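You operate a simulated robot arm through the tools that you are given. There is no shell and no other tool.

You are at the controls of a simulated robot arm. One attempt, no reset.

TASK
Line out the train in berth 92 with the blue pen, then stand it back, clicked off.
Fine: the berth is on the screen; the line crosses most of that row's blank strip in the register; no other ink in the book; other pens untouched.

The check looks at the end state, three seconds after you hand in, the way a careful person would. Anything else that was tipped, shoved, dropped, spilled or broken makes it a failure.

THE ROBOT
A 6-joint arm with a fingered hand, fixed in place. Base frame: the origin is on the floor under the middle of its stand, x ahead of it, y to its left, z up. Units: m, rad, N and s.
With the tool pointing down near the work surface it reaches from about 0.26 to 0.78 m from the base axis. Its first joint turns from -2.007 to 2.007 rad. Payload 4 kg.
Tool frame: the origin (TCP) lies between the finger pads and is the grasp point; the fingertips stand 0.026 m ahead of it; z points along the fingers, y is the line along which they close. The gripper opens to 0.164 m; its body begins 0.073 m behind the TCP. The gripper is a hand of 5 fingers: y runs from the thumb to the fingers, the wrist lies at [0, 0, -0.239] in the tool frame, and closing takes about 1.5 s.
Orientation is that of the tool frame in the base frame, as [roll, pitch, yaw] about the fixed x, y, z axes, in that order (R = Rz(yaw) Ry(pitch) Rx(roll)). With the fingers straight down and closing along the base's y, the tool's x points along the base's -x, its y along +y and its z along -z.

THE INTERFACE
- The arm moves only by the tool nudge_tool. Its argument "series" is one flat list of numbers, 7 for each row, row after row: the opening, from 0 (shut) to 1 (fully open), then the shift along the tool's x, y, z in units of 500 mm (1.0 is 500 mm), then the turn, a rotation vector about the tool's x, y, z in units of 90 degrees (1.0 is 90 degrees). In form: [claw, dx, dy, dz, wx, wy, wz, claw, dx, dy, dz, wx, wy, wz, ...]. A call has 1 to 20 rows; each row is the pose to reach, as a shift and turn from the pose commanded when the call began, along the tool's axes at that moment. A call with a number of a shift or a turn outside -1 to 1 is refused whole. Rows are played at 5 a second. More than 0.05 m and 0.15 rad between two rows, or a gripper value outside its range, and nothing of the call is played. A pose out of reach is approached as far as the arm can. The call stops where the force on the tool passes 40 N (or 10 N more than at its start, if that is more) or the arm is blocked; 0.2 s more then pass. The fingers move at their own pace (about 0.045 m/s each) and stop on an object; they squeeze with about 23 N. The grip force told is the motor's: it shows also when the fingers shut on nothing. Time passes only in rows, and 0.2 s behind the last, so rows that repeat a pose let the fingers close. It gives the time, the measured TCP pose, the force on the tool (base axes), the opening and the grip force at its end, in the units of the frame above (readings bear some noise), with the torque about the TCP (base axes, N m) and any sound that the robot's microphone picked up.
- Cameras (640 x 400 px; columns grow to the right, rows downward): "scene" is fixed at [0.2208, 0.6462, 1.5338]; the picture's right is [-0.37, -0.93, 0.00], its down [-0.79, 0.31, -0.53] and it looks along [0.49, -0.20, -0.85] (base axes); focal length 256 px, centre (320, 200). "wrist" rides on the gripper at [0.051, -0.07, -0.093] in the tool frame; the picture's right is [0.81, 0.59, 0.00], its down [-0.43, 0.60, -0.68] and it looks along [-0.40, 0.55, 0.74] (tool axes); focal length 270 px, centre (320, 200). There is no depth. A picture from a camera that has moved, and an enlarged one, comes with that camera's place and axes in the base frame and with its lens.
- get_image(camera): a new picture of that camera. The clock stands still meanwhile.
- raise_lower(by): slides the trunk up (or, below 0, down) by that many m; the arm rides with it, the base frame stays. It gives what a move gives, with no picture.
- hand_shape(shape): the hand has 5 fingers and takes this shape, open, in about a second: jaw (thumb against the fingers, like two jaws); tri (thumb and two fingers); tip (a fingertip pinch); poke (one finger out to press); point (the index stretched); flat (the hand flat); cup (the hand cupped); fist (a fist). The gripper value then closes the fingers along that shape, each until it touches; the sizes above hold for jaw. It gives what a move gives, with no picture.
- close_up(camera, box): a new picture of the part [left, top, right, bottom] of that camera's present view, enlarged. The clock stands still meanwhile.
- job_done(): hands the job in; it is judged then, once.

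Places have to be worked out from the pictures, the camera data and where the tool is seen. Open the gripper and draw the arm clear of the work before you hand the job in, unless the task says otherwise.

The tools are called after "Emit:" as a command line: name --argument value ..., lists and objects as JSON in quotes. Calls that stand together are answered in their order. nudge_tool: Moves the arm, as the interface text tells. Its arguments: {"type":"object","properties":{"series":{"type":"array","items":{"type":"number"}}},"required":["series"]} The other tools are called the same way: raise_lower (by) moves the trunk up or down; hand_shape (shape) gives the hand a shape; get_image (camera) takes a picture; close_up (camera, box) takes an enlarged picture of a part of a camera's view; job_done () hands the job in.

At the start:

```text
t: 0.0
ee_pos: [0.4825, 0.3323, 1.213]
tcp_rot: [-3.141, 0.001, 3.141]
wrist_force: [-0.6, 0.8, 0.6]
moment: [0.03, 0.01, -0.02]
finger_gap: 0.1639
grip_force: 0.0
shape: jaw
trunk travel left (down, up): [-0.8, 0.19]
```

scene: 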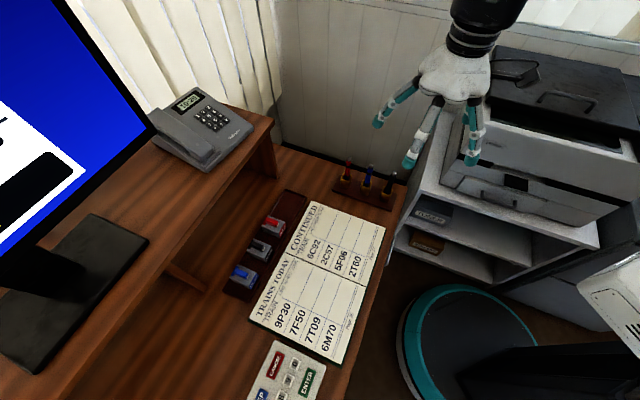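
wrist: 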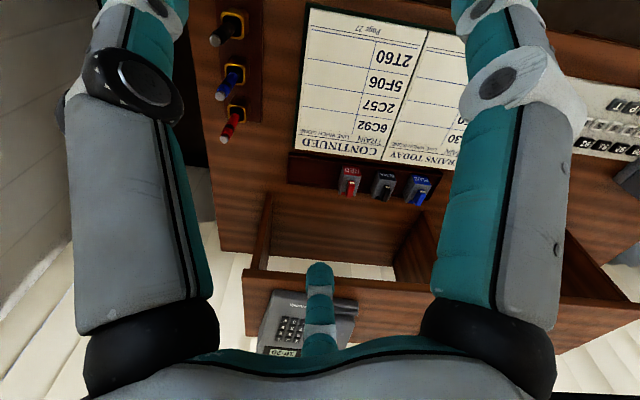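

I start by looking closely at the screen, the register, the pens and the stand from the fixed camera.

Emit:
close_up --camera "scene" --box '[0, 0, 200, 300]'

Emit:
close_up --camera "scene" --box '[220, 180, 400, 380]'

Emit:
close_up --camera "scene" --box '[310, 140, 420, 220]'

Emit:
close_up --camera "wrist" --box '[190, 0, 320, 150]'

Emit:
close_up --camera "scene" --box '[220, 320, 380, 400]'

```text
1.33 times, centred on (100, 150) of scene
camera zoom: at [0.2208, 0.6462, 1.5338], right [-0.37, -0.93, 0.0], down [-0.79, 0.31, -0.53], along [0.49, -0.2, -0.85], focal length 341 px, centre (613, 267)
```

zoom: 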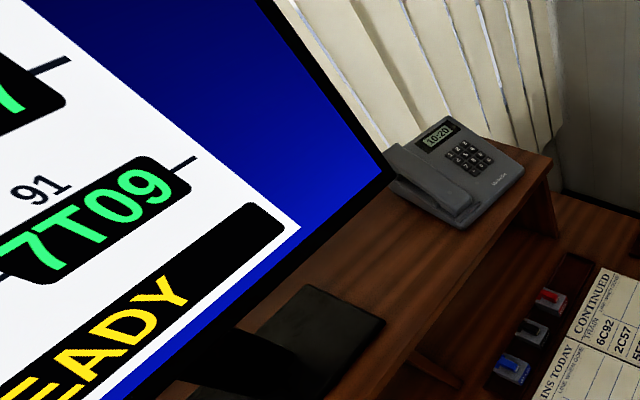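

```text
2.00 times, centred on (310, 280) of scene
camera zoom: at [0.2208, 0.6462, 1.5338], right [-0.37, -0.93, 0.0], down [-0.79, 0.31, -0.53], along [0.49, -0.2, -0.85], focal length 512 px, centre (340, 40)
```

zoom: 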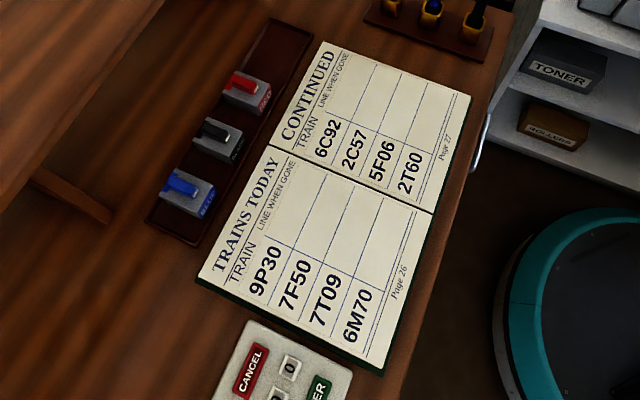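

```text
5.00 times, centred on (365, 180) of scene
camera zoom: at [0.2208, 0.6462, 1.5338], right [-0.37, -0.93, 0.0], down [-0.79, 0.31, -0.53], along [0.49, -0.2, -0.85], focal length 1280 px, centre (95, 300)
```

zoom: 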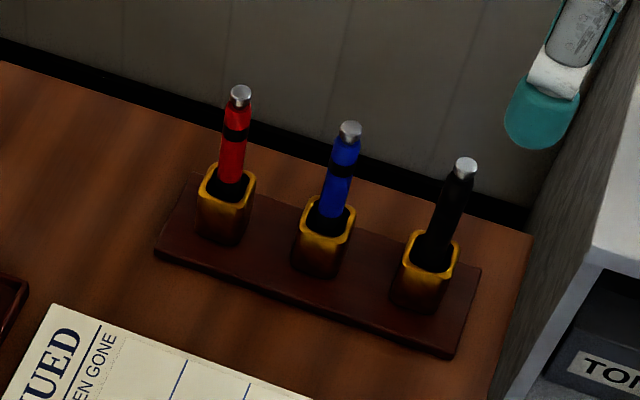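

```text
2.67 times, centred on (255, 75) of wrist
camera zoom: at [0.4316, 0.2624, 1.308], right [-0.81, 0.59, 0.0], down [0.43, 0.6, 0.68], along [0.4, 0.55, -0.74], focal length 721 px, centre (493, 533)
```

zoom: 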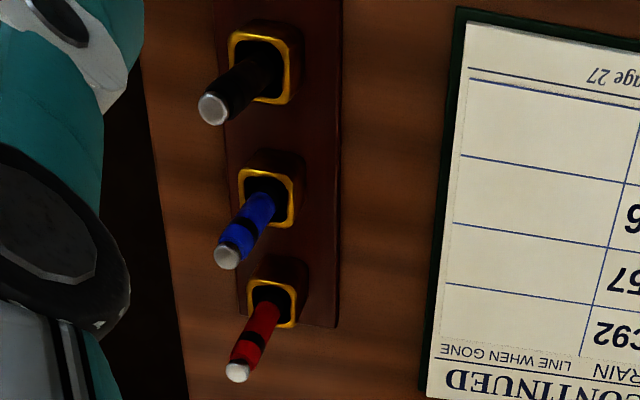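

```text
4.00 times, centred on (300, 360) of scene
camera zoom: at [0.2208, 0.6462, 1.5338], right [-0.37, -0.93, 0.0], down [-0.79, 0.31, -0.53], along [0.49, -0.2, -0.85], focal length 1024 px, centre (400, -440)
```

zoom: 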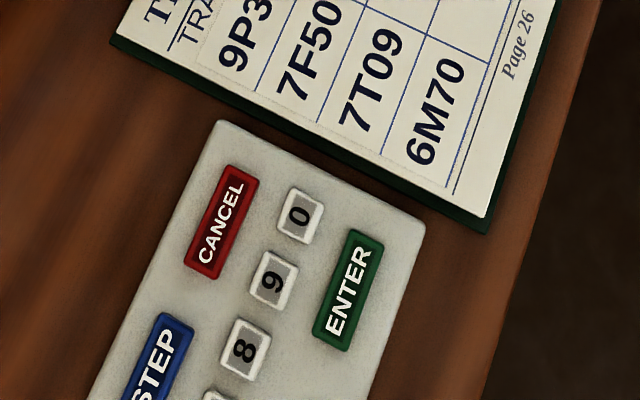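

The visible part of the screen shows berth 91 (7T09), but berth 92 is out of frame. I place the page at about z = 0.78, the blue pen top near (0.645, 0.305, 0.907), and the desk turned about 45° to the base. I tilt the wrist camera up to read the screen.

Emit:
nudge_tool --series '[1, 0, 0, 0, 0.0674, 0.049, 0, 1, 0, 0, 0, 0.1348, 0.098, 0, 1, 0, 0, 0, 0.2022, 0.147, 0, 1, 0, 0, 0, 0.2696, 0.196, 0, 1, 0, 0, 0, 0.337, 0.245, 0, 1, 0, 0, 0, 0.4044, 0.294, 0]'

Emit:
get_image --camera "wrist"

```text
t: 1.4
ee_pos: [0.395, 0.2299, 1.0587]
tcp_rot: [-2.533, -0.377, 3.028]
wrist_force: [0.2, 0.4, -0.7]
moment: [0.02, 0.0, -0.02]
finger_gap: 0.1642
grip_force: 0.0
shape: jaw
out of reach, approached as far as the arm can: row 2, 3, 4, 5, 6
trunk travel left (down, up): [-0.8, 0.19]
```

```text
taken
camera wrist: at [0.39, 0.227, 1.1864], right [-0.82, 0.58, -0.01], down [0.58, 0.82, 0.04], along [0.03, 0.03, -1.0], focal length 270 px, centre (320, 200)
```

wrist: 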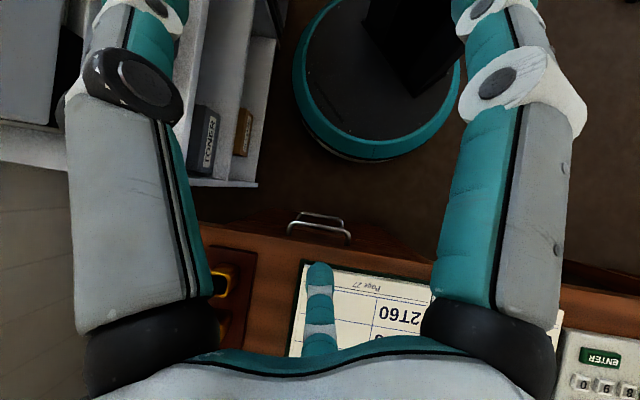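

I turned the wrong way: the wrist picture is upside down, so its "down" points up in the world, and the camera now looks at the floor. I go back to the starting position and tilt the other way, up to the screen.

Emit:
nudge_tool --series '[1, 0, -0.006, -0.068, -0.0674, -0.049, 0, 1, 0, -0.012, -0.136, -0.1348, -0.098, 0, 1, 0, -0.018, -0.204, -0.2022, -0.147, 0, 1, 0, -0.024, -0.272, -0.2696, -0.196, 0, 1, 0, -0.03, -0.34, -0.337, -0.245, 0, 1, 0, -0.035, -0.4, -0.4044, -0.294, 0, 1, 0, -0.035, -0.4, -0.4718, -0.343, 0, 1, 0, -0.035, -0.4, -0.5392, -0.392, 0, 1, 0, -0.035, -0.4, -0.6066, -0.441, 0, 1, 0, -0.035, -0.4, -0.674, -0.49, 0, 1, 0, -0.035, -0.4, -0.7414, -0.539, 0, 1, 0, -0.035, -0.4, -0.8088, -0.588, 0]'

Emit:
get_image --camera "wrist"

```text
t: 4.0
ee_pos: [0.4684, 0.3185, 1.2174]
tcp_rot: [2.391, 0.482, 2.975]
wrist_force: [0.3, 0.9, 0.6]
moment: [-0.04, 0.06, -0.01]
finger_gap: 0.164
grip_force: 0.0
shape: jaw
trunk travel left (down, up): [-0.8, 0.19]
```

```text
taken
camera wrist: at [0.3945, 0.2151, 1.2133], right [-0.82, 0.57, -0.02], down [-0.04, -0.02, 1.0], along [0.57, 0.82, 0.04], focal length 270 px, centre (320, 200)
```

wrist: 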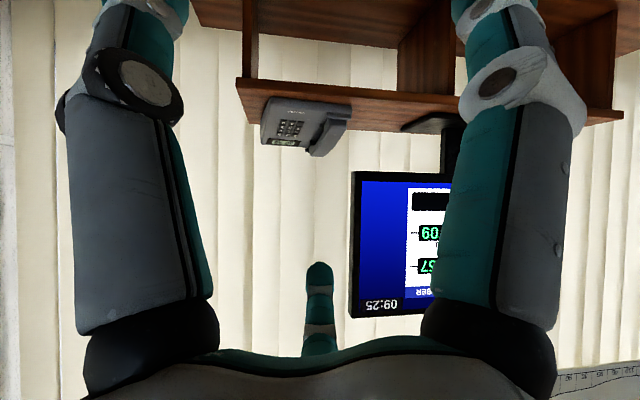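

The screen is now half behind the fingers, in image-right, which is the robot's left. I yaw the hand about 27° that way to centre it.

Emit:
nudge_tool --series '[1, 0, 0, 0, -0.0323, 0.0445, -0.051, 1, 0, 0, 0, -0.0647, 0.089, -0.102, 1, 0, 0, 0, -0.097, 0.1334, -0.153, 1, 0, 0, 0, -0.1293, 0.178, -0.204]'

Emit:
get_image --camera "wrist"

```text
t: 5.0
ee_pos: [0.4677, 0.319, 1.2185]
tcp_rot: [2.404, 0.49, -2.836]
wrist_force: [0.2, 0.6, 0.0]
moment: [0.0, -0.01, -0.01]
finger_gap: 0.164
grip_force: 0.0
shape: jaw
trunk travel left (down, up): [-0.8, 0.19]
```

```text
taken
camera wrist: at [0.4499, 0.1939, 1.2151], right [-0.99, 0.14, -0.03], down [-0.04, -0.03, 1.0], along [0.14, 0.99, 0.03], focal length 270 px, centre (320, 200)
```

wrist: 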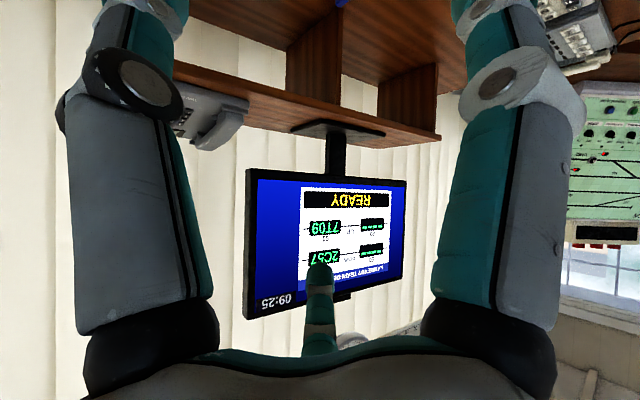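

Emit:
close_up --camera "wrist" --box '[290, 180, 410, 300]'

```text
3.33 times, centred on (350, 240) of wrist
camera zoom: at [0.4499, 0.1939, 1.2151], right [-0.99, 0.14, -0.03], down [-0.04, -0.03, 1.0], along [0.14, 0.99, 0.03], focal length 901 px, centre (220, 67)
```

zoom: 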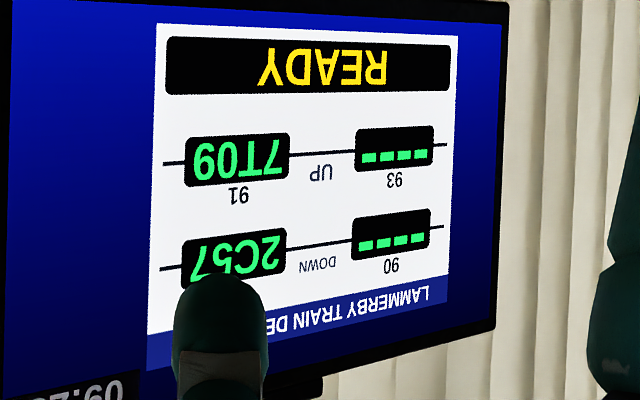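

Berth 91 holds 7T09, 93 and 90 are blank, and the fourth berth shows 2C57 with its label behind a finger. I yaw back a little so I can read that label.

Emit:
nudge_tool --series '[1, 0, 0, 0, 0.0431, -0.0593, 0.068]'

Emit:
close_up --camera "wrist" --box '[310, 180, 450, 300]'

```text
refused: row 1 steps farther than a row can; nothing moved
```

```text
3.33 times, centred on (380, 240) of wrist
camera zoom: at [0.4499, 0.1939, 1.2151], right [-0.99, 0.14, -0.03], down [-0.04, -0.03, 1.0], along [0.14, 0.99, 0.03], focal length 901 px, centre (120, 67)
```

zoom: 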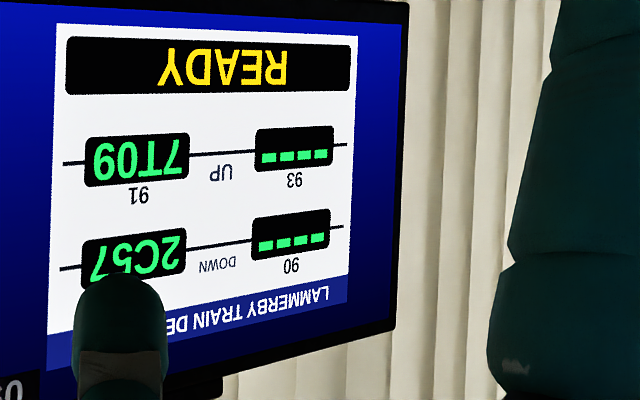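

The step was just over the limit, so I split it in two.

Emit:
nudge_tool --series '[1, 0, 0, 0, 0.0216, -0.0297, 0.034, 1, 0, 0, 0, 0.0431, -0.0593, 0.068]'

Emit:
close_up --camera "wrist" --box '[310, 180, 450, 300]'

Emit:
get_image --camera "wrist"

```text
t: 5.6
ee_pos: [0.4686, 0.3184, 1.2188]
tcp_rot: [2.397, 0.489, -2.998]
wrist_force: [0.3, 0.6, 0.5]
moment: [0.01, 0.02, 0.03]
finger_gap: 0.1638
grip_force: 0.1
shape: jaw
trunk travel left (down, up): [-0.8, 0.19]
```

```text
3.33 times, centred on (380, 240) of wrist
camera zoom: at [0.4295, 0.1983, 1.214], right [-0.95, 0.3, -0.03], down [-0.04, -0.03, 1.0], along [0.3, 0.95, 0.04], focal length 901 px, centre (120, 67)
```

zoom: 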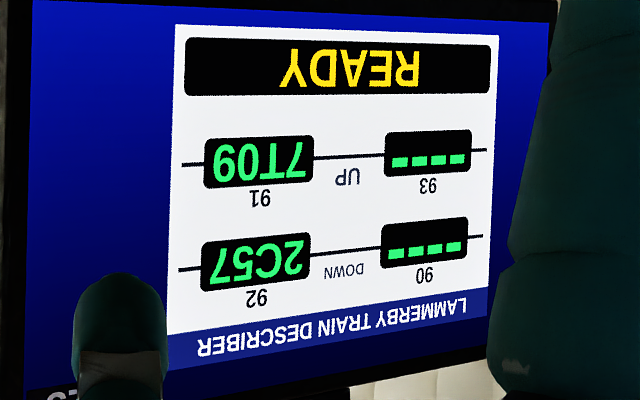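

```text
taken
camera wrist: at [0.4295, 0.1983, 1.214], right [-0.95, 0.3, -0.03], down [-0.04, -0.03, 1.0], along [0.3, 0.95, 0.04], focal length 270 px, centre (320, 200)
```

wrist: 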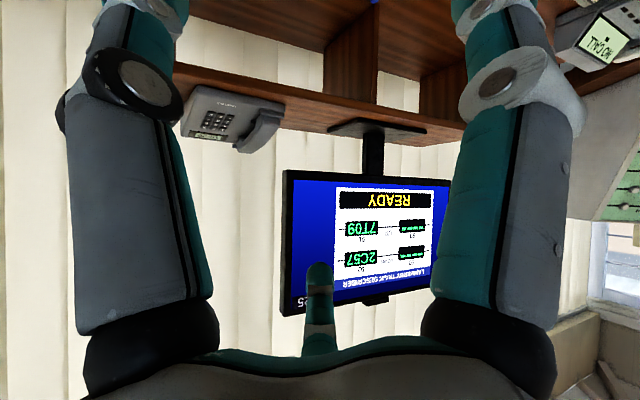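

Confirmed: berth 92 holds 2C57, which is the second row of the right-hand page (6C92 is a decoy). Now I zoom into that page for precise geometry.

Emit:
close_up --camera "scene" --box '[280, 190, 392, 290]'

Emit:
close_up --camera "scene" --box '[295, 195, 359, 235]'

Emit:
close_up --camera "scene" --box '[330, 200, 394, 240]'

Emit:
close_up --camera "scene" --box '[330, 155, 410, 205]'

Emit:
close_up --camera "scene" --box '[220, 190, 300, 310]'

```text
4.00 times, centred on (336, 240) of scene
camera zoom: at [0.2208, 0.6462, 1.5338], right [-0.37, -0.93, 0.0], down [-0.79, 0.31, -0.53], along [0.49, -0.2, -0.85], focal length 1024 px, centre (256, 40)
```

zoom: 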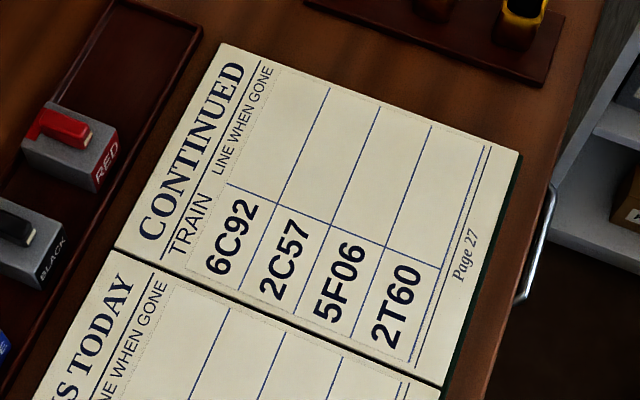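

```text
10.00 times, centred on (327, 215) of scene
camera zoom: at [0.2208, 0.6462, 1.5338], right [-0.37, -0.93, 0.0], down [-0.79, 0.31, -0.53], along [0.49, -0.2, -0.85], focal length 2560 px, centre (250, 50)
```

zoom: 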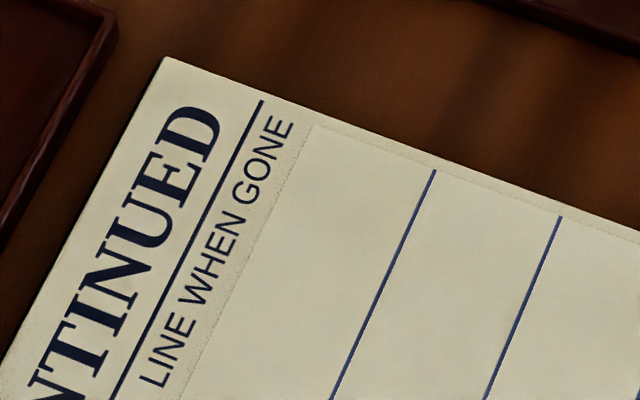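

```text
10.00 times, centred on (362, 220) of scene
camera zoom: at [0.2208, 0.6462, 1.5338], right [-0.37, -0.93, 0.0], down [-0.79, 0.31, -0.53], along [0.49, -0.2, -0.85], focal length 2560 px, centre (-100, 0)
```

zoom: 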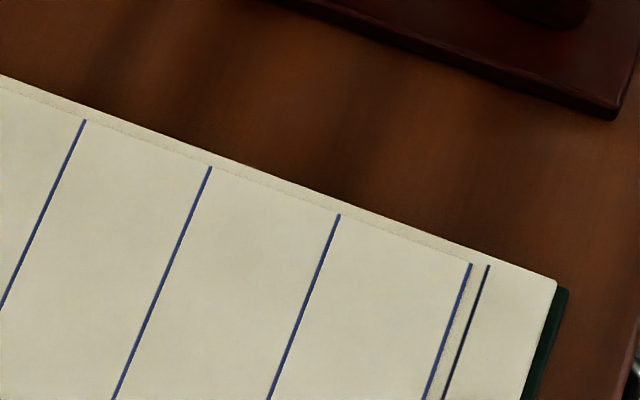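

```text
8.00 times, centred on (370, 180) of scene
camera zoom: at [0.2208, 0.6462, 1.5338], right [-0.37, -0.93, 0.0], down [-0.79, 0.31, -0.53], along [0.49, -0.2, -0.85], focal length 2048 px, centre (-80, 360)
```

zoom: 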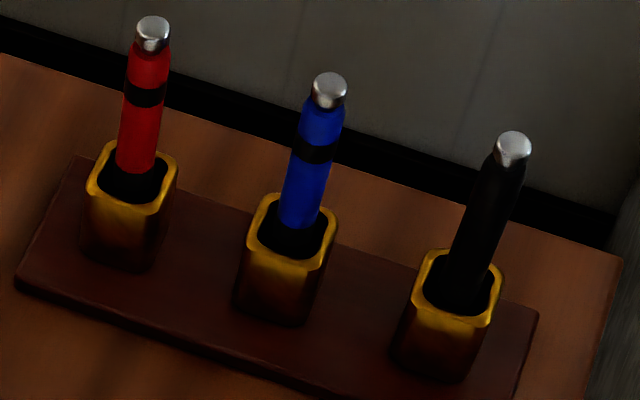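

```text
3.33 times, centred on (260, 250) of scene
camera zoom: at [0.2208, 0.6462, 1.5338], right [-0.37, -0.93, 0.0], down [-0.79, 0.31, -0.53], along [0.49, -0.2, -0.85], focal length 854 px, centre (520, 33)
```

zoom: 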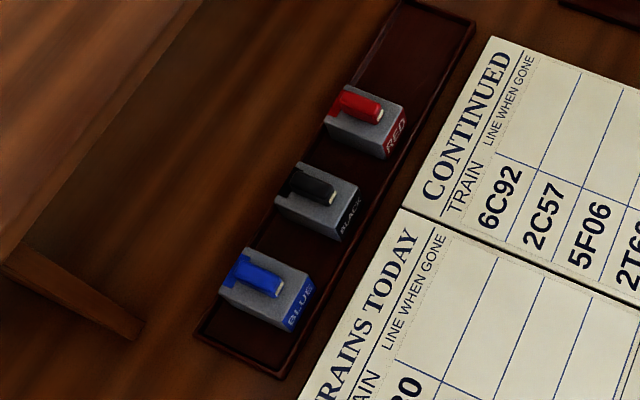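

The berth is certain now. I place the 2C57 blank strip between about (0.495, 0.495) and (0.576, 0.416), and the three pens about 74 mm apart along (0.71, 0.71). I bring the hand back to vertical, a bit lower and nearer the pens, to look at them and the hand.

Emit:
nudge_tool --series '[1, -0.0021, -0.0191, 0.0108, 0.0607, 0.0329, 0.0252, 1, -0.0042, -0.0383, 0.0217, 0.1215, 0.0659, 0.0504, 1, -0.0062, -0.0574, 0.0325, 0.1822, 0.0988, 0.0755, 1, -0.0083, -0.0765, 0.0433, 0.243, 0.1317, 0.1007, 1, -0.0104, -0.0956, 0.0541, 0.3037, 0.1646, 0.1259, 1, -0.0125, -0.1148, 0.065, 0.3644, 0.1976, 0.1511, 1, -0.0145, -0.1339, 0.0758, 0.4252, 0.2305, 0.1762, 1, -0.0166, -0.153, 0.0866, 0.4859, 0.2634, 0.2014]'

Emit:
get_image --camera "wrist"

Emit:
get_image --camera "scene"

```text
t: 7.4
ee_pos: [0.5177, 0.3, 1.1476]
tcp_rot: [-3.139, -0.003, 3.141]
wrist_force: [0.4, -0.5, 0.1]
moment: [0.01, -0.02, -0.01]
finger_gap: 0.1639
grip_force: 0.0
shape: jaw
trunk travel left (down, up): [-0.8, 0.19]
```

```text
taken
camera wrist: at [0.4669, 0.2312, 1.242], right [-0.81, 0.59, 0.0], down [0.43, 0.6, 0.68], along [0.4, 0.55, -0.74], focal length 270 px, centre (320, 200)
```

wrist: 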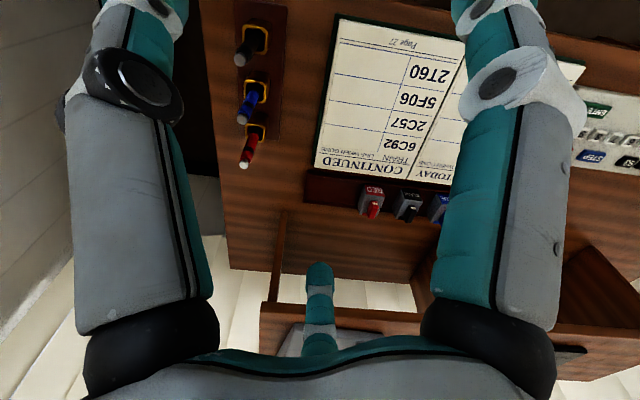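

```text
taken
```

scene: 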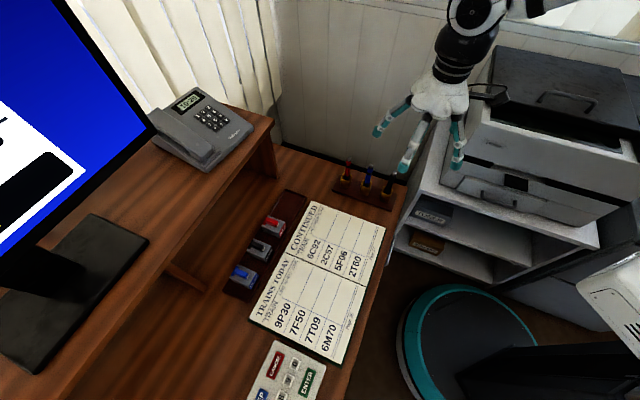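

The pose control works as modelled. Here, well clear of everything, I try the "poke" shape and look at where its finger ends.

Emit:
hand_shape --shape "poke"

Emit:
get_image --camera "wrist"

Emit:
close_up --camera "scene" --box '[350, 60, 510, 180]'

```text
t: 8.3
ee_pos: [0.517, 0.2997, 1.1481]
tcp_rot: [3.14, -0.001, -3.139]
wrist_force: [0.5, -0.8, -0.1]
moment: [-0.01, 0.05, 0.0]
finger_gap: 0.0001
grip_force: 0.1
shape: poke
trunk travel left (down, up): [-0.8, 0.19]
```

```text
taken
camera wrist: at [0.4659, 0.2303, 1.2424], right [-0.81, 0.59, 0.0], down [0.43, 0.6, 0.68], along [0.4, 0.55, -0.74], focal length 270 px, centre (320, 200)
```

wrist: 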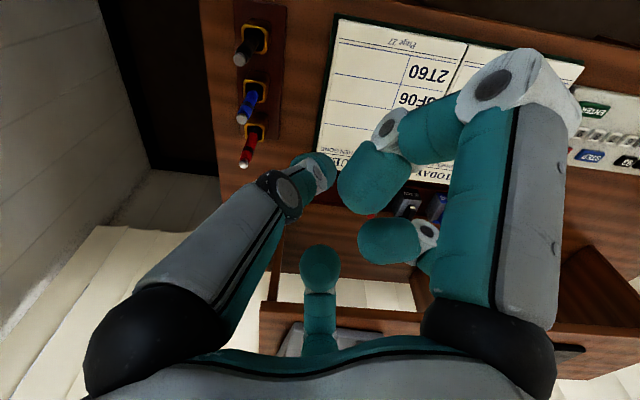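

```text
3.33 times, centred on (430, 120) of scene
camera zoom: at [0.2208, 0.6462, 1.5338], right [-0.37, -0.93, 0.0], down [-0.79, 0.31, -0.53], along [0.49, -0.2, -0.85], focal length 854 px, centre (-47, 467)
```

zoom: 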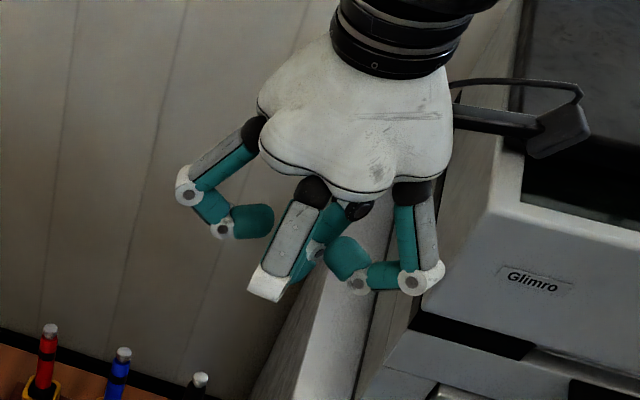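

In poke, one finger (left in the wrist picture) looks straightest and the others curl. I check what the opening value does in this shape before judging the tip position.

Emit:
nudge_tool --series '[0, 0, 0, 0, 0, 0, 0, 0, 0, 0, 0, 0, 0, 0, 0, 0, 0, 0, 0, 0, 0, 0, 0, 0, 0, 0, 0, 0, 0, 0, 0, 0, 0, 0, 0]'

Emit:
get_image --camera "wrist"

Emit:
close_up --camera "scene" --box '[350, 60, 510, 180]'

```text
t: 9.5
ee_pos: [0.5172, 0.2997, 1.1486]
tcp_rot: [-3.142, -0.003, -3.139]
wrist_force: [0.2, 0.1, 0.2]
moment: [0.01, 0.0, -0.01]
finger_gap: 0.0
grip_force: 5.6
shape: jaw
trunk travel left (down, up): [-0.8, 0.19]
```

```text
taken
camera wrist: at [0.466, 0.2304, 1.2424], right [-0.81, 0.59, 0.0], down [0.43, 0.6, 0.68], along [0.4, 0.55, -0.74], focal length 270 px, centre (320, 200)
```

wrist: 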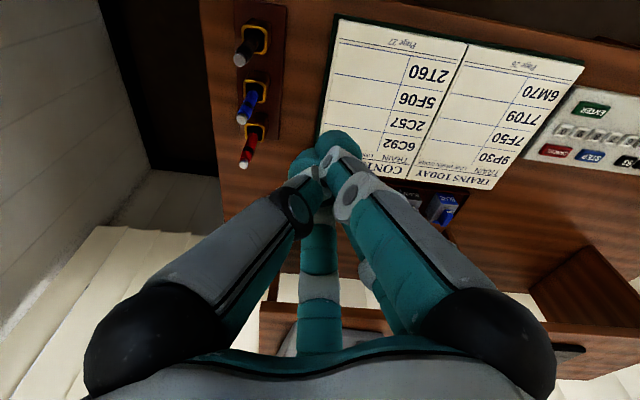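

```text
3.33 times, centred on (430, 120) of scene
camera zoom: at [0.2208, 0.6462, 1.5338], right [-0.37, -0.93, 0.0], down [-0.79, 0.31, -0.53], along [0.49, -0.2, -0.85], focal length 854 px, centre (-47, 467)
```

zoom: 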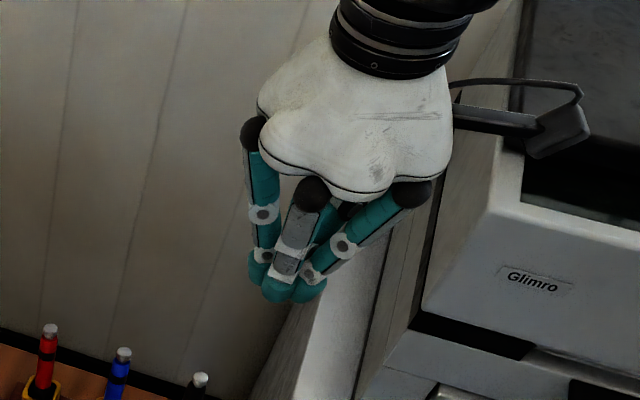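

A closing value turned poke back into a closed jaw. I set poke again and try value 1 to see whether the shape holds while moving.

Emit:
hand_shape --shape "poke"

Emit:
nudge_tool --series '[1, 0, 0, 0, 0, 0, 0, 1, 0, 0, 0, 0, 0, 0, 1, 0, 0, 0, 0, 0, 0, 1, 0, 0, 0, 0, 0, 0, 1, 0, 0, 0, 0, 0, 0]'

Emit:
get_image --camera "wrist"

Emit:
close_up --camera "scene" --box '[350, 60, 510, 180]'

```text
t: 10.4
ee_pos: [0.5178, 0.3004, 1.1475]
tcp_rot: [-3.141, -0.002, -3.139]
wrist_force: [0.2, -0.2, 0.8]
moment: [-0.01, -0.01, -0.02]
finger_gap: 0.0002
grip_force: 0.1
shape: poke
trunk travel left (down, up): [-0.8, 0.19]
```

```text
t: 11.6
ee_pos: [0.5167, 0.3016, 1.1479]
tcp_rot: [-3.14, -0.001, -3.141]
wrist_force: [-0.2, 0.6, 0.4]
moment: [0.02, -0.03, 0.0]
finger_gap: 0.0001
grip_force: 0.0
shape: poke
trunk travel left (down, up): [-0.8, 0.19]
```

```text
taken
camera wrist: at [0.466, 0.2304, 1.2424], right [-0.81, 0.59, 0.0], down [0.43, 0.6, 0.68], along [0.4, 0.55, -0.74], focal length 270 px, centre (320, 200)
```

wrist: 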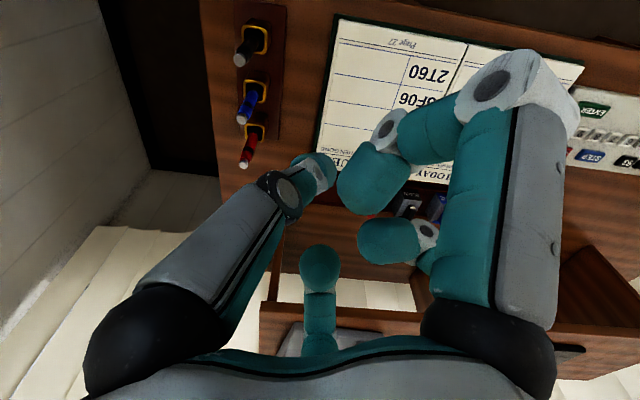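

```text
3.33 times, centred on (430, 120) of scene
camera zoom: at [0.2208, 0.6462, 1.5338], right [-0.37, -0.93, 0.0], down [-0.79, 0.31, -0.53], along [0.49, -0.2, -0.85], focal length 854 px, centre (-47, 467)
```

zoom: 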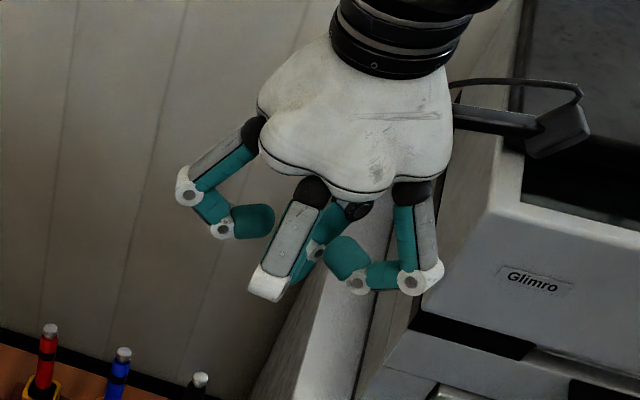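

Value 1 keeps the poke shape. The poking finger is hidden from the fixed camera, so I turn the hand 90° in place to see its tip from the side.

Emit:
nudge_tool --series '[1, 0, 0, 0, 0, 0, 0.0909, 1, 0, 0, 0, 0, 0, 0.1818, 1, 0, 0, 0, 0, 0, 0.2727, 1, 0, 0, 0, 0, 0, 0.3636, 1, 0, 0, 0, 0, 0, 0.4545, 1, 0, 0, 0, 0, 0, 0.5454, 1, 0, 0, 0, 0, 0, 0.6363, 1, 0, 0, 0, 0, 0, 0.7272, 1, 0, 0, 0, 0, 0, 0.8181, 1, 0, 0, 0, 0, 0, 0.909, 1, 0, 0, 0, 0, 0, 1.0]'

Emit:
close_up --camera "scene" --box '[350, 60, 510, 180]'

Emit:
get_image --camera "wrist"

```text
t: 14.0
ee_pos: [0.5193, 0.2988, 1.1476]
tcp_rot: [-3.14, 0.002, 1.569]
wrist_force: [0.8, -0.2, -0.5]
moment: [0.0, 0.01, 0.05]
finger_gap: 0.0001
grip_force: 0.1
shape: poke
trunk travel left (down, up): [-0.8, 0.19]
```

```text
3.33 times, centred on (430, 120) of scene
camera zoom: at [0.2208, 0.6462, 1.5338], right [-0.37, -0.93, 0.0], down [-0.79, 0.31, -0.53], along [0.49, -0.2, -0.85], focal length 854 px, centre (-47, 467)
```

zoom: 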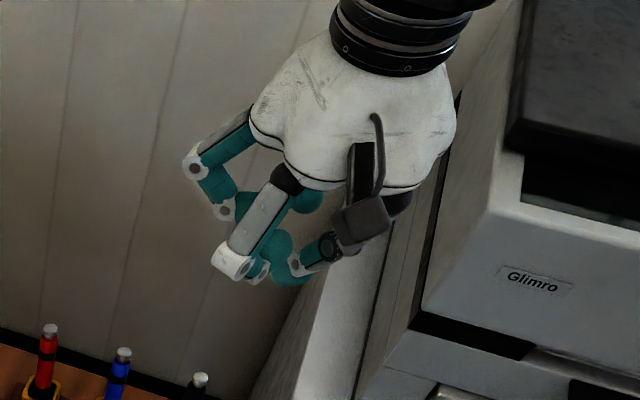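

```text
taken
camera wrist: at [0.4485, 0.3497, 1.2427], right [0.59, 0.81, 0.0], down [0.6, -0.43, 0.68], along [0.55, -0.4, -0.74], focal length 270 px, centre (320, 200)
```

wrist: 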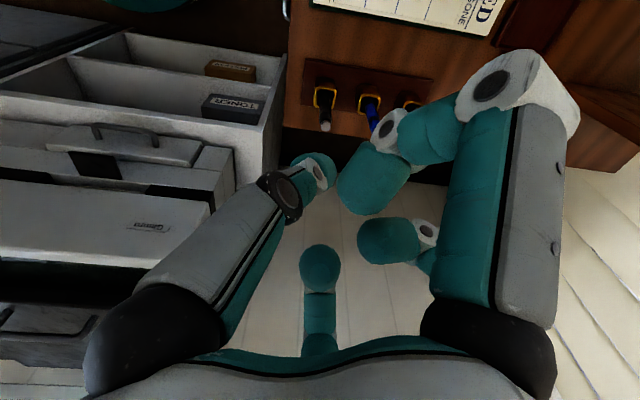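

The poking finger shows below the camera mount on the right, its tip around (292, 280) in this view. I zoom in there.

Emit:
close_up --camera "scene" --box '[395, 115, 459, 155]'

Emit:
close_up --camera "wrist" --box '[240, 120, 400, 220]'

```text
10.00 times, centred on (427, 135) of scene
camera zoom: at [0.2208, 0.6462, 1.5338], right [-0.37, -0.93, 0.0], down [-0.79, 0.31, -0.53], along [0.49, -0.2, -0.85], focal length 2560 px, centre (-750, 850)
```

zoom: 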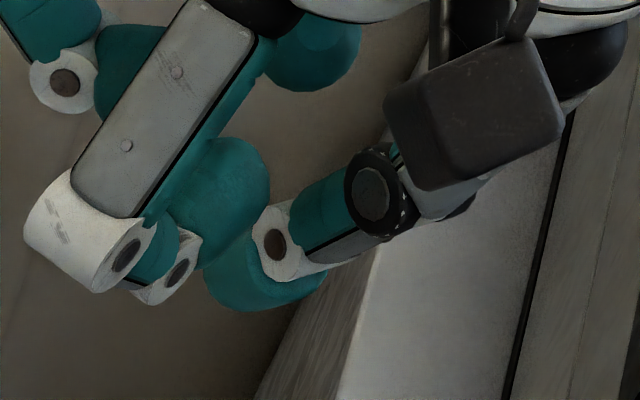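

```text
4.00 times, centred on (320, 170) of wrist
camera zoom: at [0.4485, 0.3497, 1.2427], right [0.59, 0.81, 0.0], down [0.6, -0.43, 0.68], along [0.55, -0.4, -0.74], focal length 1081 px, centre (320, 320)
```

zoom: 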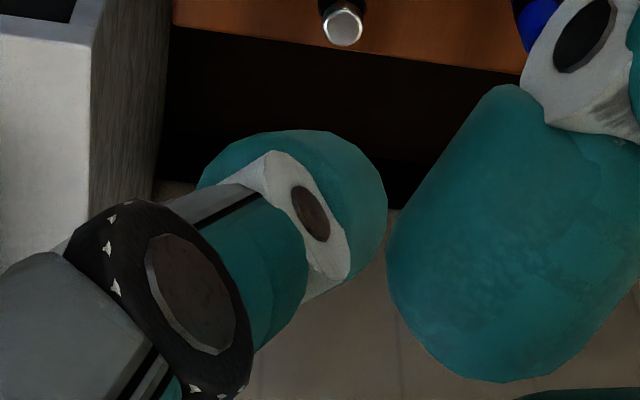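

I judge the poke tip at about tool (0, 0, +0.025), with the other knuckles about 50 mm further back, so they will clear the neighbouring pens. Now I zoom into the pens from this viewpoint to fix the blue pen's place.

Emit:
close_up --camera "wrist" --box '[290, 50, 450, 150]'

```text
4.00 times, centred on (370, 100) of wrist
camera zoom: at [0.4485, 0.3497, 1.2427], right [0.59, 0.81, 0.0], down [0.6, -0.43, 0.68], along [0.55, -0.4, -0.74], focal length 1081 px, centre (120, 600)
```

zoom: 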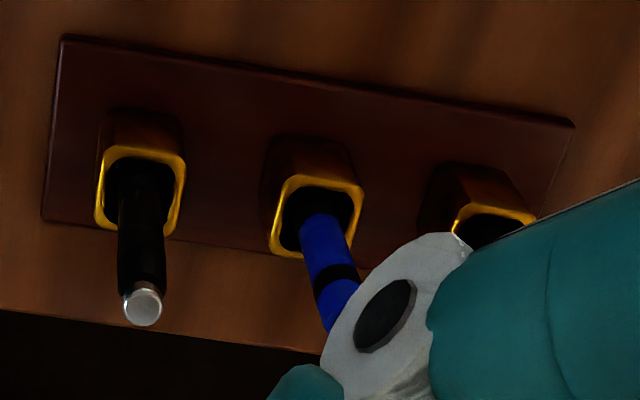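

The blue pen's top is hidden from here; I hold to (0.644, 0.304, 0.907). The cabinet is over 0.2 m from the pens, so I move above the blue pen with the tip near z = 1.0, turning 30° more so the fixed camera can see the poking finger.

Emit:
nudge_tool --series '[1, 0.0021, 0.0499, 0.051, 0, 0, 0.0667, 1, 0.0042, 0.0998, 0.102, 0, 0, 0.1333, 1, 0.0062, 0.1496, 0.1531, 0, 0, 0.2, 1, 0.0083, 0.1995, 0.2042, 0, 0, 0.2667, 1, 0.0104, 0.2494, 0.2552, 0, 0, 0.3333]'

Emit:
get_image --camera "wrist"

Emit:
close_up --camera "scene" --box '[330, 100, 458, 180]'

```text
t: 15.2
ee_pos: [0.6444, 0.3051, 1.0198]
tcp_rot: [-3.141, -0.001, 1.047]
wrist_force: [-0.1, 0.4, 1.2]
moment: [-0.03, 0.02, 0.0]
finger_gap: 0.0
grip_force: 0.0
shape: poke
trunk travel left (down, up): [-0.8, 0.19]
```

```text
taken
camera wrist: at [0.6091, 0.3842, 1.1147], right [0.91, 0.41, 0.0], down [0.3, -0.67, 0.68], along [0.27, -0.62, -0.74], focal length 270 px, centre (320, 200)
```

wrist: 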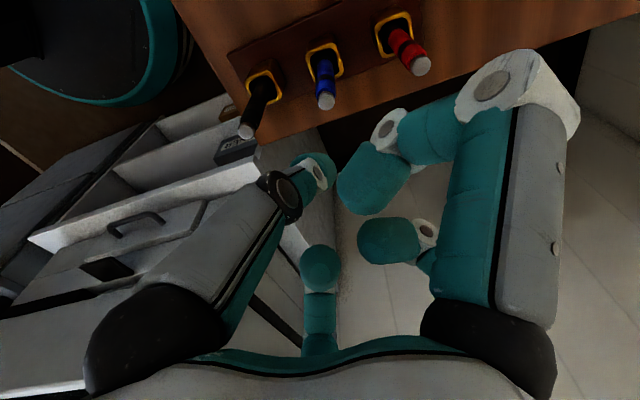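

```text
5.00 times, centred on (394, 140) of scene
camera zoom: at [0.2208, 0.6462, 1.5338], right [-0.37, -0.93, 0.0], down [-0.79, 0.31, -0.53], along [0.49, -0.2, -0.85], focal length 1280 px, centre (-50, 500)
```

zoom: 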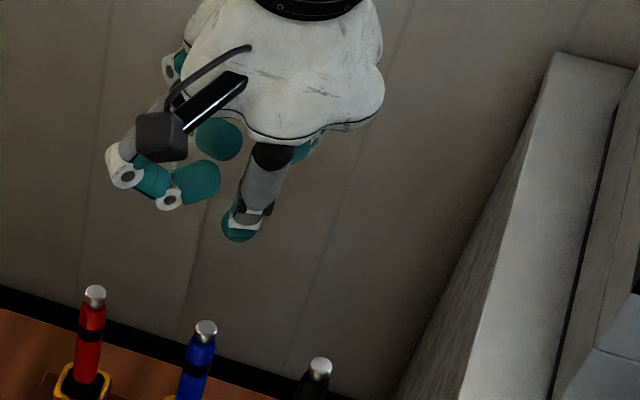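

Now the fixed camera clearly sees the poking fingertip above and left of the pens. I zoom both cameras on the blue pen's button to triangulate it.

Emit:
close_up --camera "wrist" --box '[230, 0, 450, 138]'

Emit:
close_up --camera "scene" --box '[338, 150, 402, 190]'

Emit:
close_up --camera "scene" --box '[350, 120, 414, 160]'

```text
2.90 times, centred on (340, 69) of wrist
camera zoom: at [0.6091, 0.3842, 1.1147], right [0.91, 0.41, 0.0], down [0.3, -0.67, 0.68], along [0.27, -0.62, -0.74], focal length 783 px, centre (262, 580)
```

zoom: 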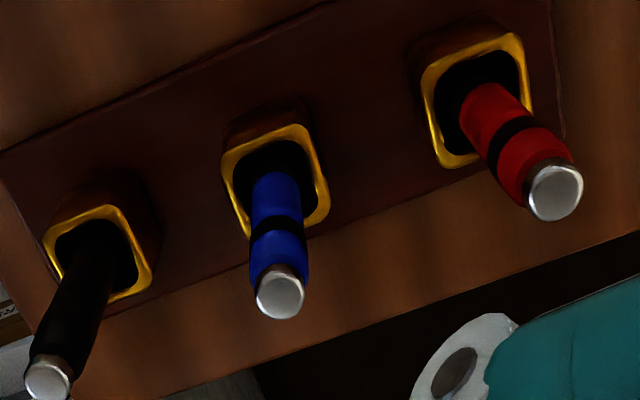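

```text
10.00 times, centred on (370, 170) of scene
camera zoom: at [0.2208, 0.6462, 1.5338], right [-0.37, -0.93, 0.0], down [-0.79, 0.31, -0.53], along [0.49, -0.2, -0.85], focal length 2560 px, centre (-180, 500)
```

zoom: 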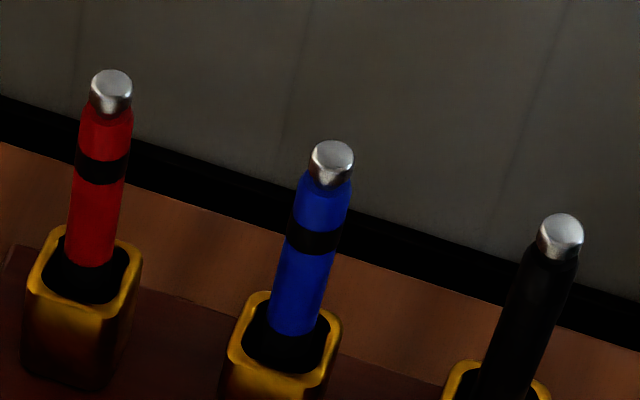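

```text
10.00 times, centred on (382, 140) of scene
camera zoom: at [0.2208, 0.6462, 1.5338], right [-0.37, -0.93, 0.0], down [-0.79, 0.31, -0.53], along [0.49, -0.2, -0.85], focal length 2560 px, centre (-300, 800)
```

zoom: 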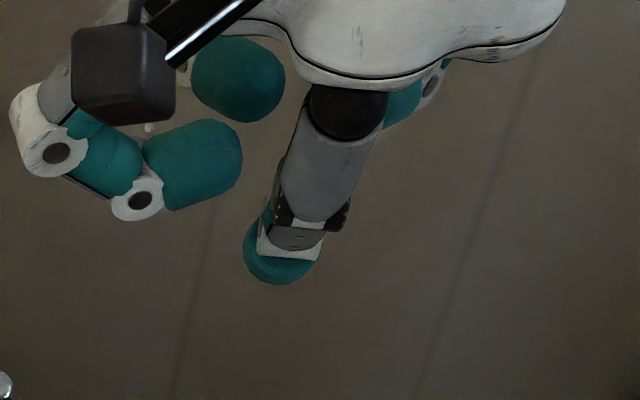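

Triangulating from two wrist views puts the blue button's top at about (0.650, 0.304, 0.899), and the fingertip at about 31 mm below the TCP. I move to about 20 mm above the button and check the alignment.

Emit:
nudge_tool --series '[1, 0.0092, 0.0145, 0.03, 0, 0, 0, 1, 0.0092, 0.0145, 0.07, 0, 0, 0, 1, 0.0092, 0.0145, 0.11, 0, 0, 0, 1, 0.0092, 0.0145, 0.14, 0, 0, 0]'

Emit:
get_image --camera "wrist"

Emit:
close_up --camera "scene" --box '[338, 130, 402, 170]'

Emit:
close_up --camera "wrist" --box '[240, 70, 400, 170]'

```text
t: 16.2
ee_pos: [0.6514, 0.3046, 0.9492]
tcp_rot: [-3.139, 0.001, 1.049]
wrist_force: [-0.3, -1.1, -0.3]
moment: [-0.01, 0.05, 0.0]
finger_gap: 0.0
grip_force: 0.1
shape: poke
trunk travel left (down, up): [-0.8, 0.19]
```

```text
taken
camera wrist: at [0.6159, 0.3837, 1.0444], right [0.91, 0.41, 0.0], down [0.3, -0.67, 0.68], along [0.28, -0.62, -0.74], focal length 270 px, centre (320, 200)
```

wrist: 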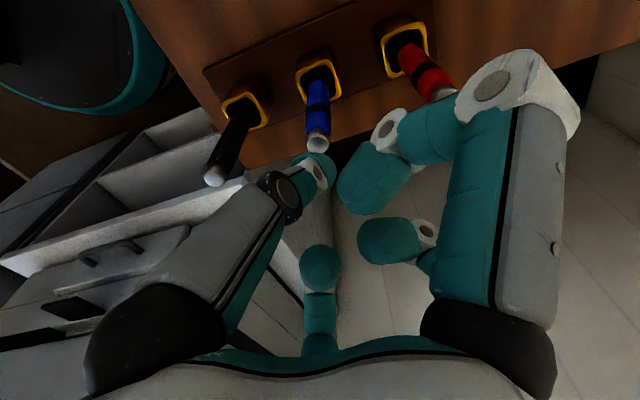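

```text
10.00 times, centred on (370, 150) of scene
camera zoom: at [0.2208, 0.6462, 1.5338], right [-0.37, -0.93, 0.0], down [-0.79, 0.31, -0.53], along [0.49, -0.2, -0.85], focal length 2560 px, centre (-180, 700)
```

zoom: 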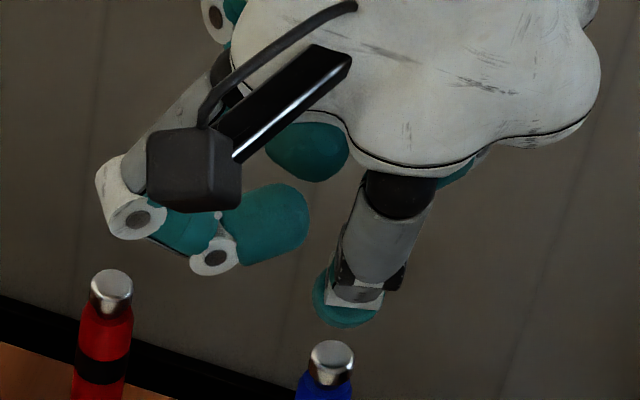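

```text
4.00 times, centred on (320, 120) of wrist
camera zoom: at [0.6159, 0.3837, 1.0444], right [0.91, 0.41, 0.0], down [0.3, -0.67, 0.68], along [0.28, -0.62, -0.74], focal length 1081 px, centre (320, 520)
```

zoom: 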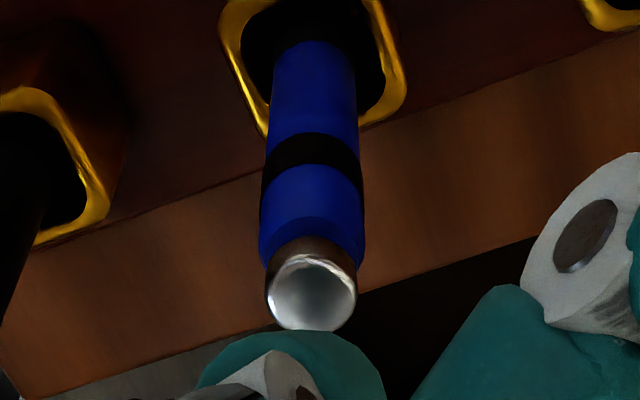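

The button (now consistently 0.649, 0.305, 0.899) lies right under the fingertip, with about 19 mm of gap. I lower gently, with fine steps at the end, to press it and listen for a click.

Emit:
nudge_tool --series '[1, 0.0022, 0, 0.012, 0, 0, 0, 1, 0.0022, 0, 0.024, 0, 0, 0, 1, 0.0022, 0, 0.03, 0, 0, 0, 1, 0.0022, 0, 0.034, 0, 0, 0, 1, 0.0022, 0, 0.037, 0, 0, 0]'

Emit:
close_up --camera "scene" --box '[338, 140, 402, 180]'

Emit:
close_up --camera "wrist" --box '[240, 70, 400, 170]'

```text
t: 17.4
ee_pos: [0.6516, 0.3068, 0.931]
tcp_rot: [-3.138, 0.0, 1.049]
wrist_force: [-0.1, -0.6, 0.3]
moment: [0.02, 0.0, 0.01]
finger_gap: 0.0002
grip_force: 0.1
shape: poke
trunk travel left (down, up): [-0.8, 0.19]
```

```text
10.00 times, centred on (370, 160) of scene
camera zoom: at [0.2208, 0.6462, 1.5338], right [-0.37, -0.93, 0.0], down [-0.79, 0.31, -0.53], along [0.49, -0.2, -0.85], focal length 2560 px, centre (-180, 600)
```

zoom: 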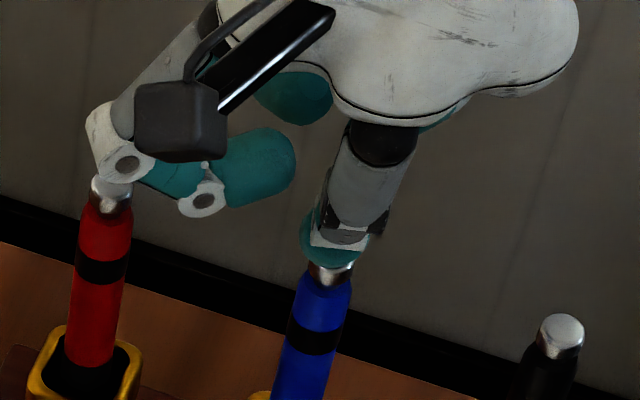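

```text
4.00 times, centred on (320, 120) of wrist
camera zoom: at [0.6161, 0.385, 1.0257], right [0.91, 0.41, 0.0], down [0.3, -0.67, 0.68], along [0.28, -0.62, -0.74], focal length 1081 px, centre (320, 520)
```

zoom: 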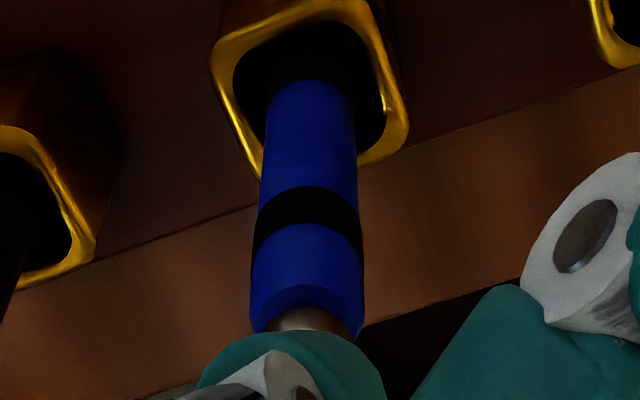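

The fingertip sits right on the blue button with no force yet; the neighbouring knuckle is nearer the camera and about 45 mm above the red pen. I continue down in 1 mm steps.

Emit:
nudge_tool --series '[1, 0, 0, 0.002, 0, 0, 0, 1, 0, 0, 0.004, 0, 0, 0, 1, 0, 0, 0.006, 0, 0, 0, 1, 0, 0, 0.008, 0, 0, 0, 1, 0, 0, 0.01, 0, 0, 0]'

Emit:
close_up --camera "scene" --box '[338, 140, 402, 180]'

```text
t: 18.6
ee_pos: [0.6512, 0.3061, 0.9272]
tcp_rot: [-3.141, 0.0, 1.048]
wrist_force: [-1.1, 0.1, 2.0]
moment: [0.01, -0.02, -0.03]
finger_gap: 0.0001
grip_force: 0.0
shape: poke
trunk travel left (down, up): [-0.8, 0.19]
```

```text
10.00 times, centred on (370, 160) of scene
camera zoom: at [0.2208, 0.6462, 1.5338], right [-0.37, -0.93, 0.0], down [-0.79, 0.31, -0.53], along [0.49, -0.2, -0.85], focal length 2560 px, centre (-180, 600)
```

zoom: 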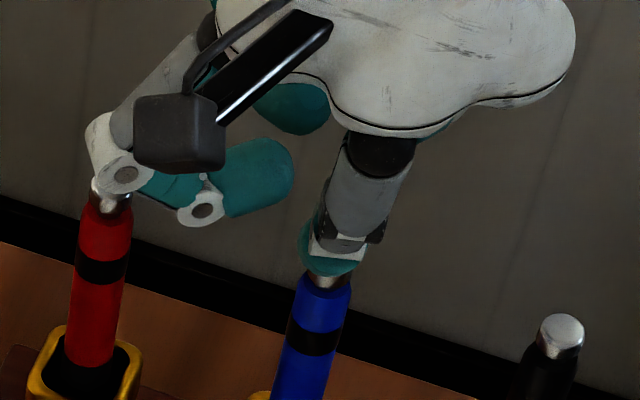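

Contact: 2 N now. I keep pressing in 1 mm steps, watching for the click.

Emit:
nudge_tool --series '[1, 0, 0, 0.002, 0, 0, 0, 1, 0, 0, 0.004, 0, 0, 0, 1, 0, 0, 0.006, 0, 0, 0]'

Emit:
close_up --camera "scene" --box '[338, 140, 402, 180]'

```text
t: 19.4
ee_pos: [0.6516, 0.3073, 0.9246]
tcp_rot: [3.141, 0.0, 1.051]
wrist_force: [0.6, 0.3, 2.7]
moment: [-0.03, -0.02, -0.01]
finger_gap: 0.0
grip_force: 0.0
shape: poke
trunk travel left (down, up): [-0.8, 0.19]
heard: click
```

```text
10.00 times, centred on (370, 160) of scene
camera zoom: at [0.2208, 0.6462, 1.5338], right [-0.37, -0.93, 0.0], down [-0.79, 0.31, -0.53], along [0.49, -0.2, -0.85], focal length 2560 px, centre (-180, 600)
```

zoom: 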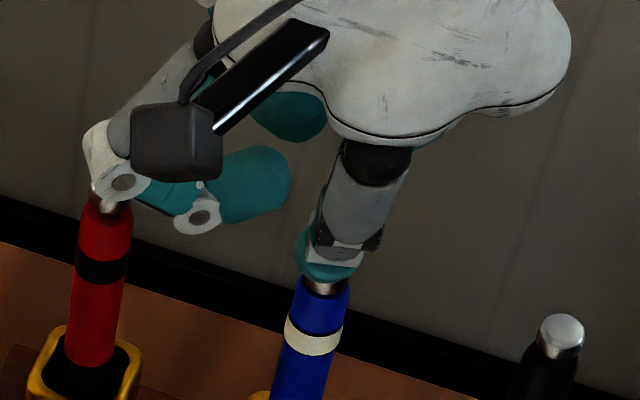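

A click, and the pen's band turned from black to white: the blue pen is now on. I lift straight up well clear and check it stays on.

Emit:
nudge_tool --series '[1, 0, 0, -0.01, 0, 0, 0, 1, 0, 0, -0.06, 0, 0, 0, 1, 0, 0, -0.14, 0, 0, 0, 1, 0, 0, -0.22, 0, 0, 0, 1, 0, 0, -0.3, 0, 0, 0]'

Emit:
close_up --camera "scene" --box '[338, 150, 402, 190]'

Emit:
close_up --camera "wrist" --box '[230, 0, 450, 138]'

```text
t: 20.6
ee_pos: [0.6501, 0.3066, 1.0747]
tcp_rot: [-3.14, -0.002, 1.048]
wrist_force: [-0.7, -0.7, -0.7]
moment: [-0.01, -0.04, 0.0]
finger_gap: 0.0
grip_force: 0.1
shape: poke
trunk travel left (down, up): [-0.8, 0.19]
```

```text
10.00 times, centred on (370, 170) of scene
camera zoom: at [0.2208, 0.6462, 1.5338], right [-0.37, -0.93, 0.0], down [-0.79, 0.31, -0.53], along [0.49, -0.2, -0.85], focal length 2560 px, centre (-180, 500)
```

zoom: 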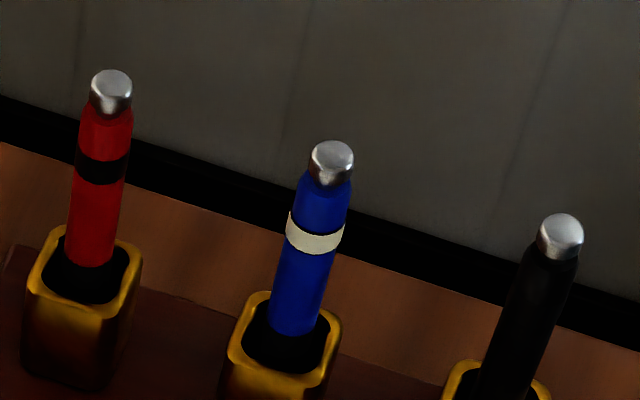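

```text
2.90 times, centred on (340, 69) of wrist
camera zoom: at [0.6152, 0.385, 1.1693], right [0.91, 0.41, 0.0], down [0.3, -0.67, 0.68], along [0.28, -0.62, -0.74], focal length 783 px, centre (262, 580)
```

zoom: 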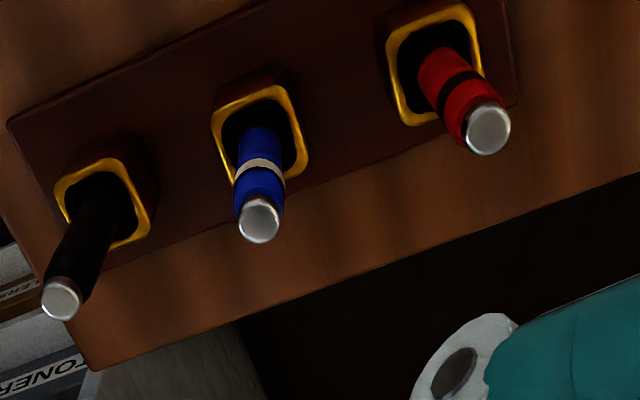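

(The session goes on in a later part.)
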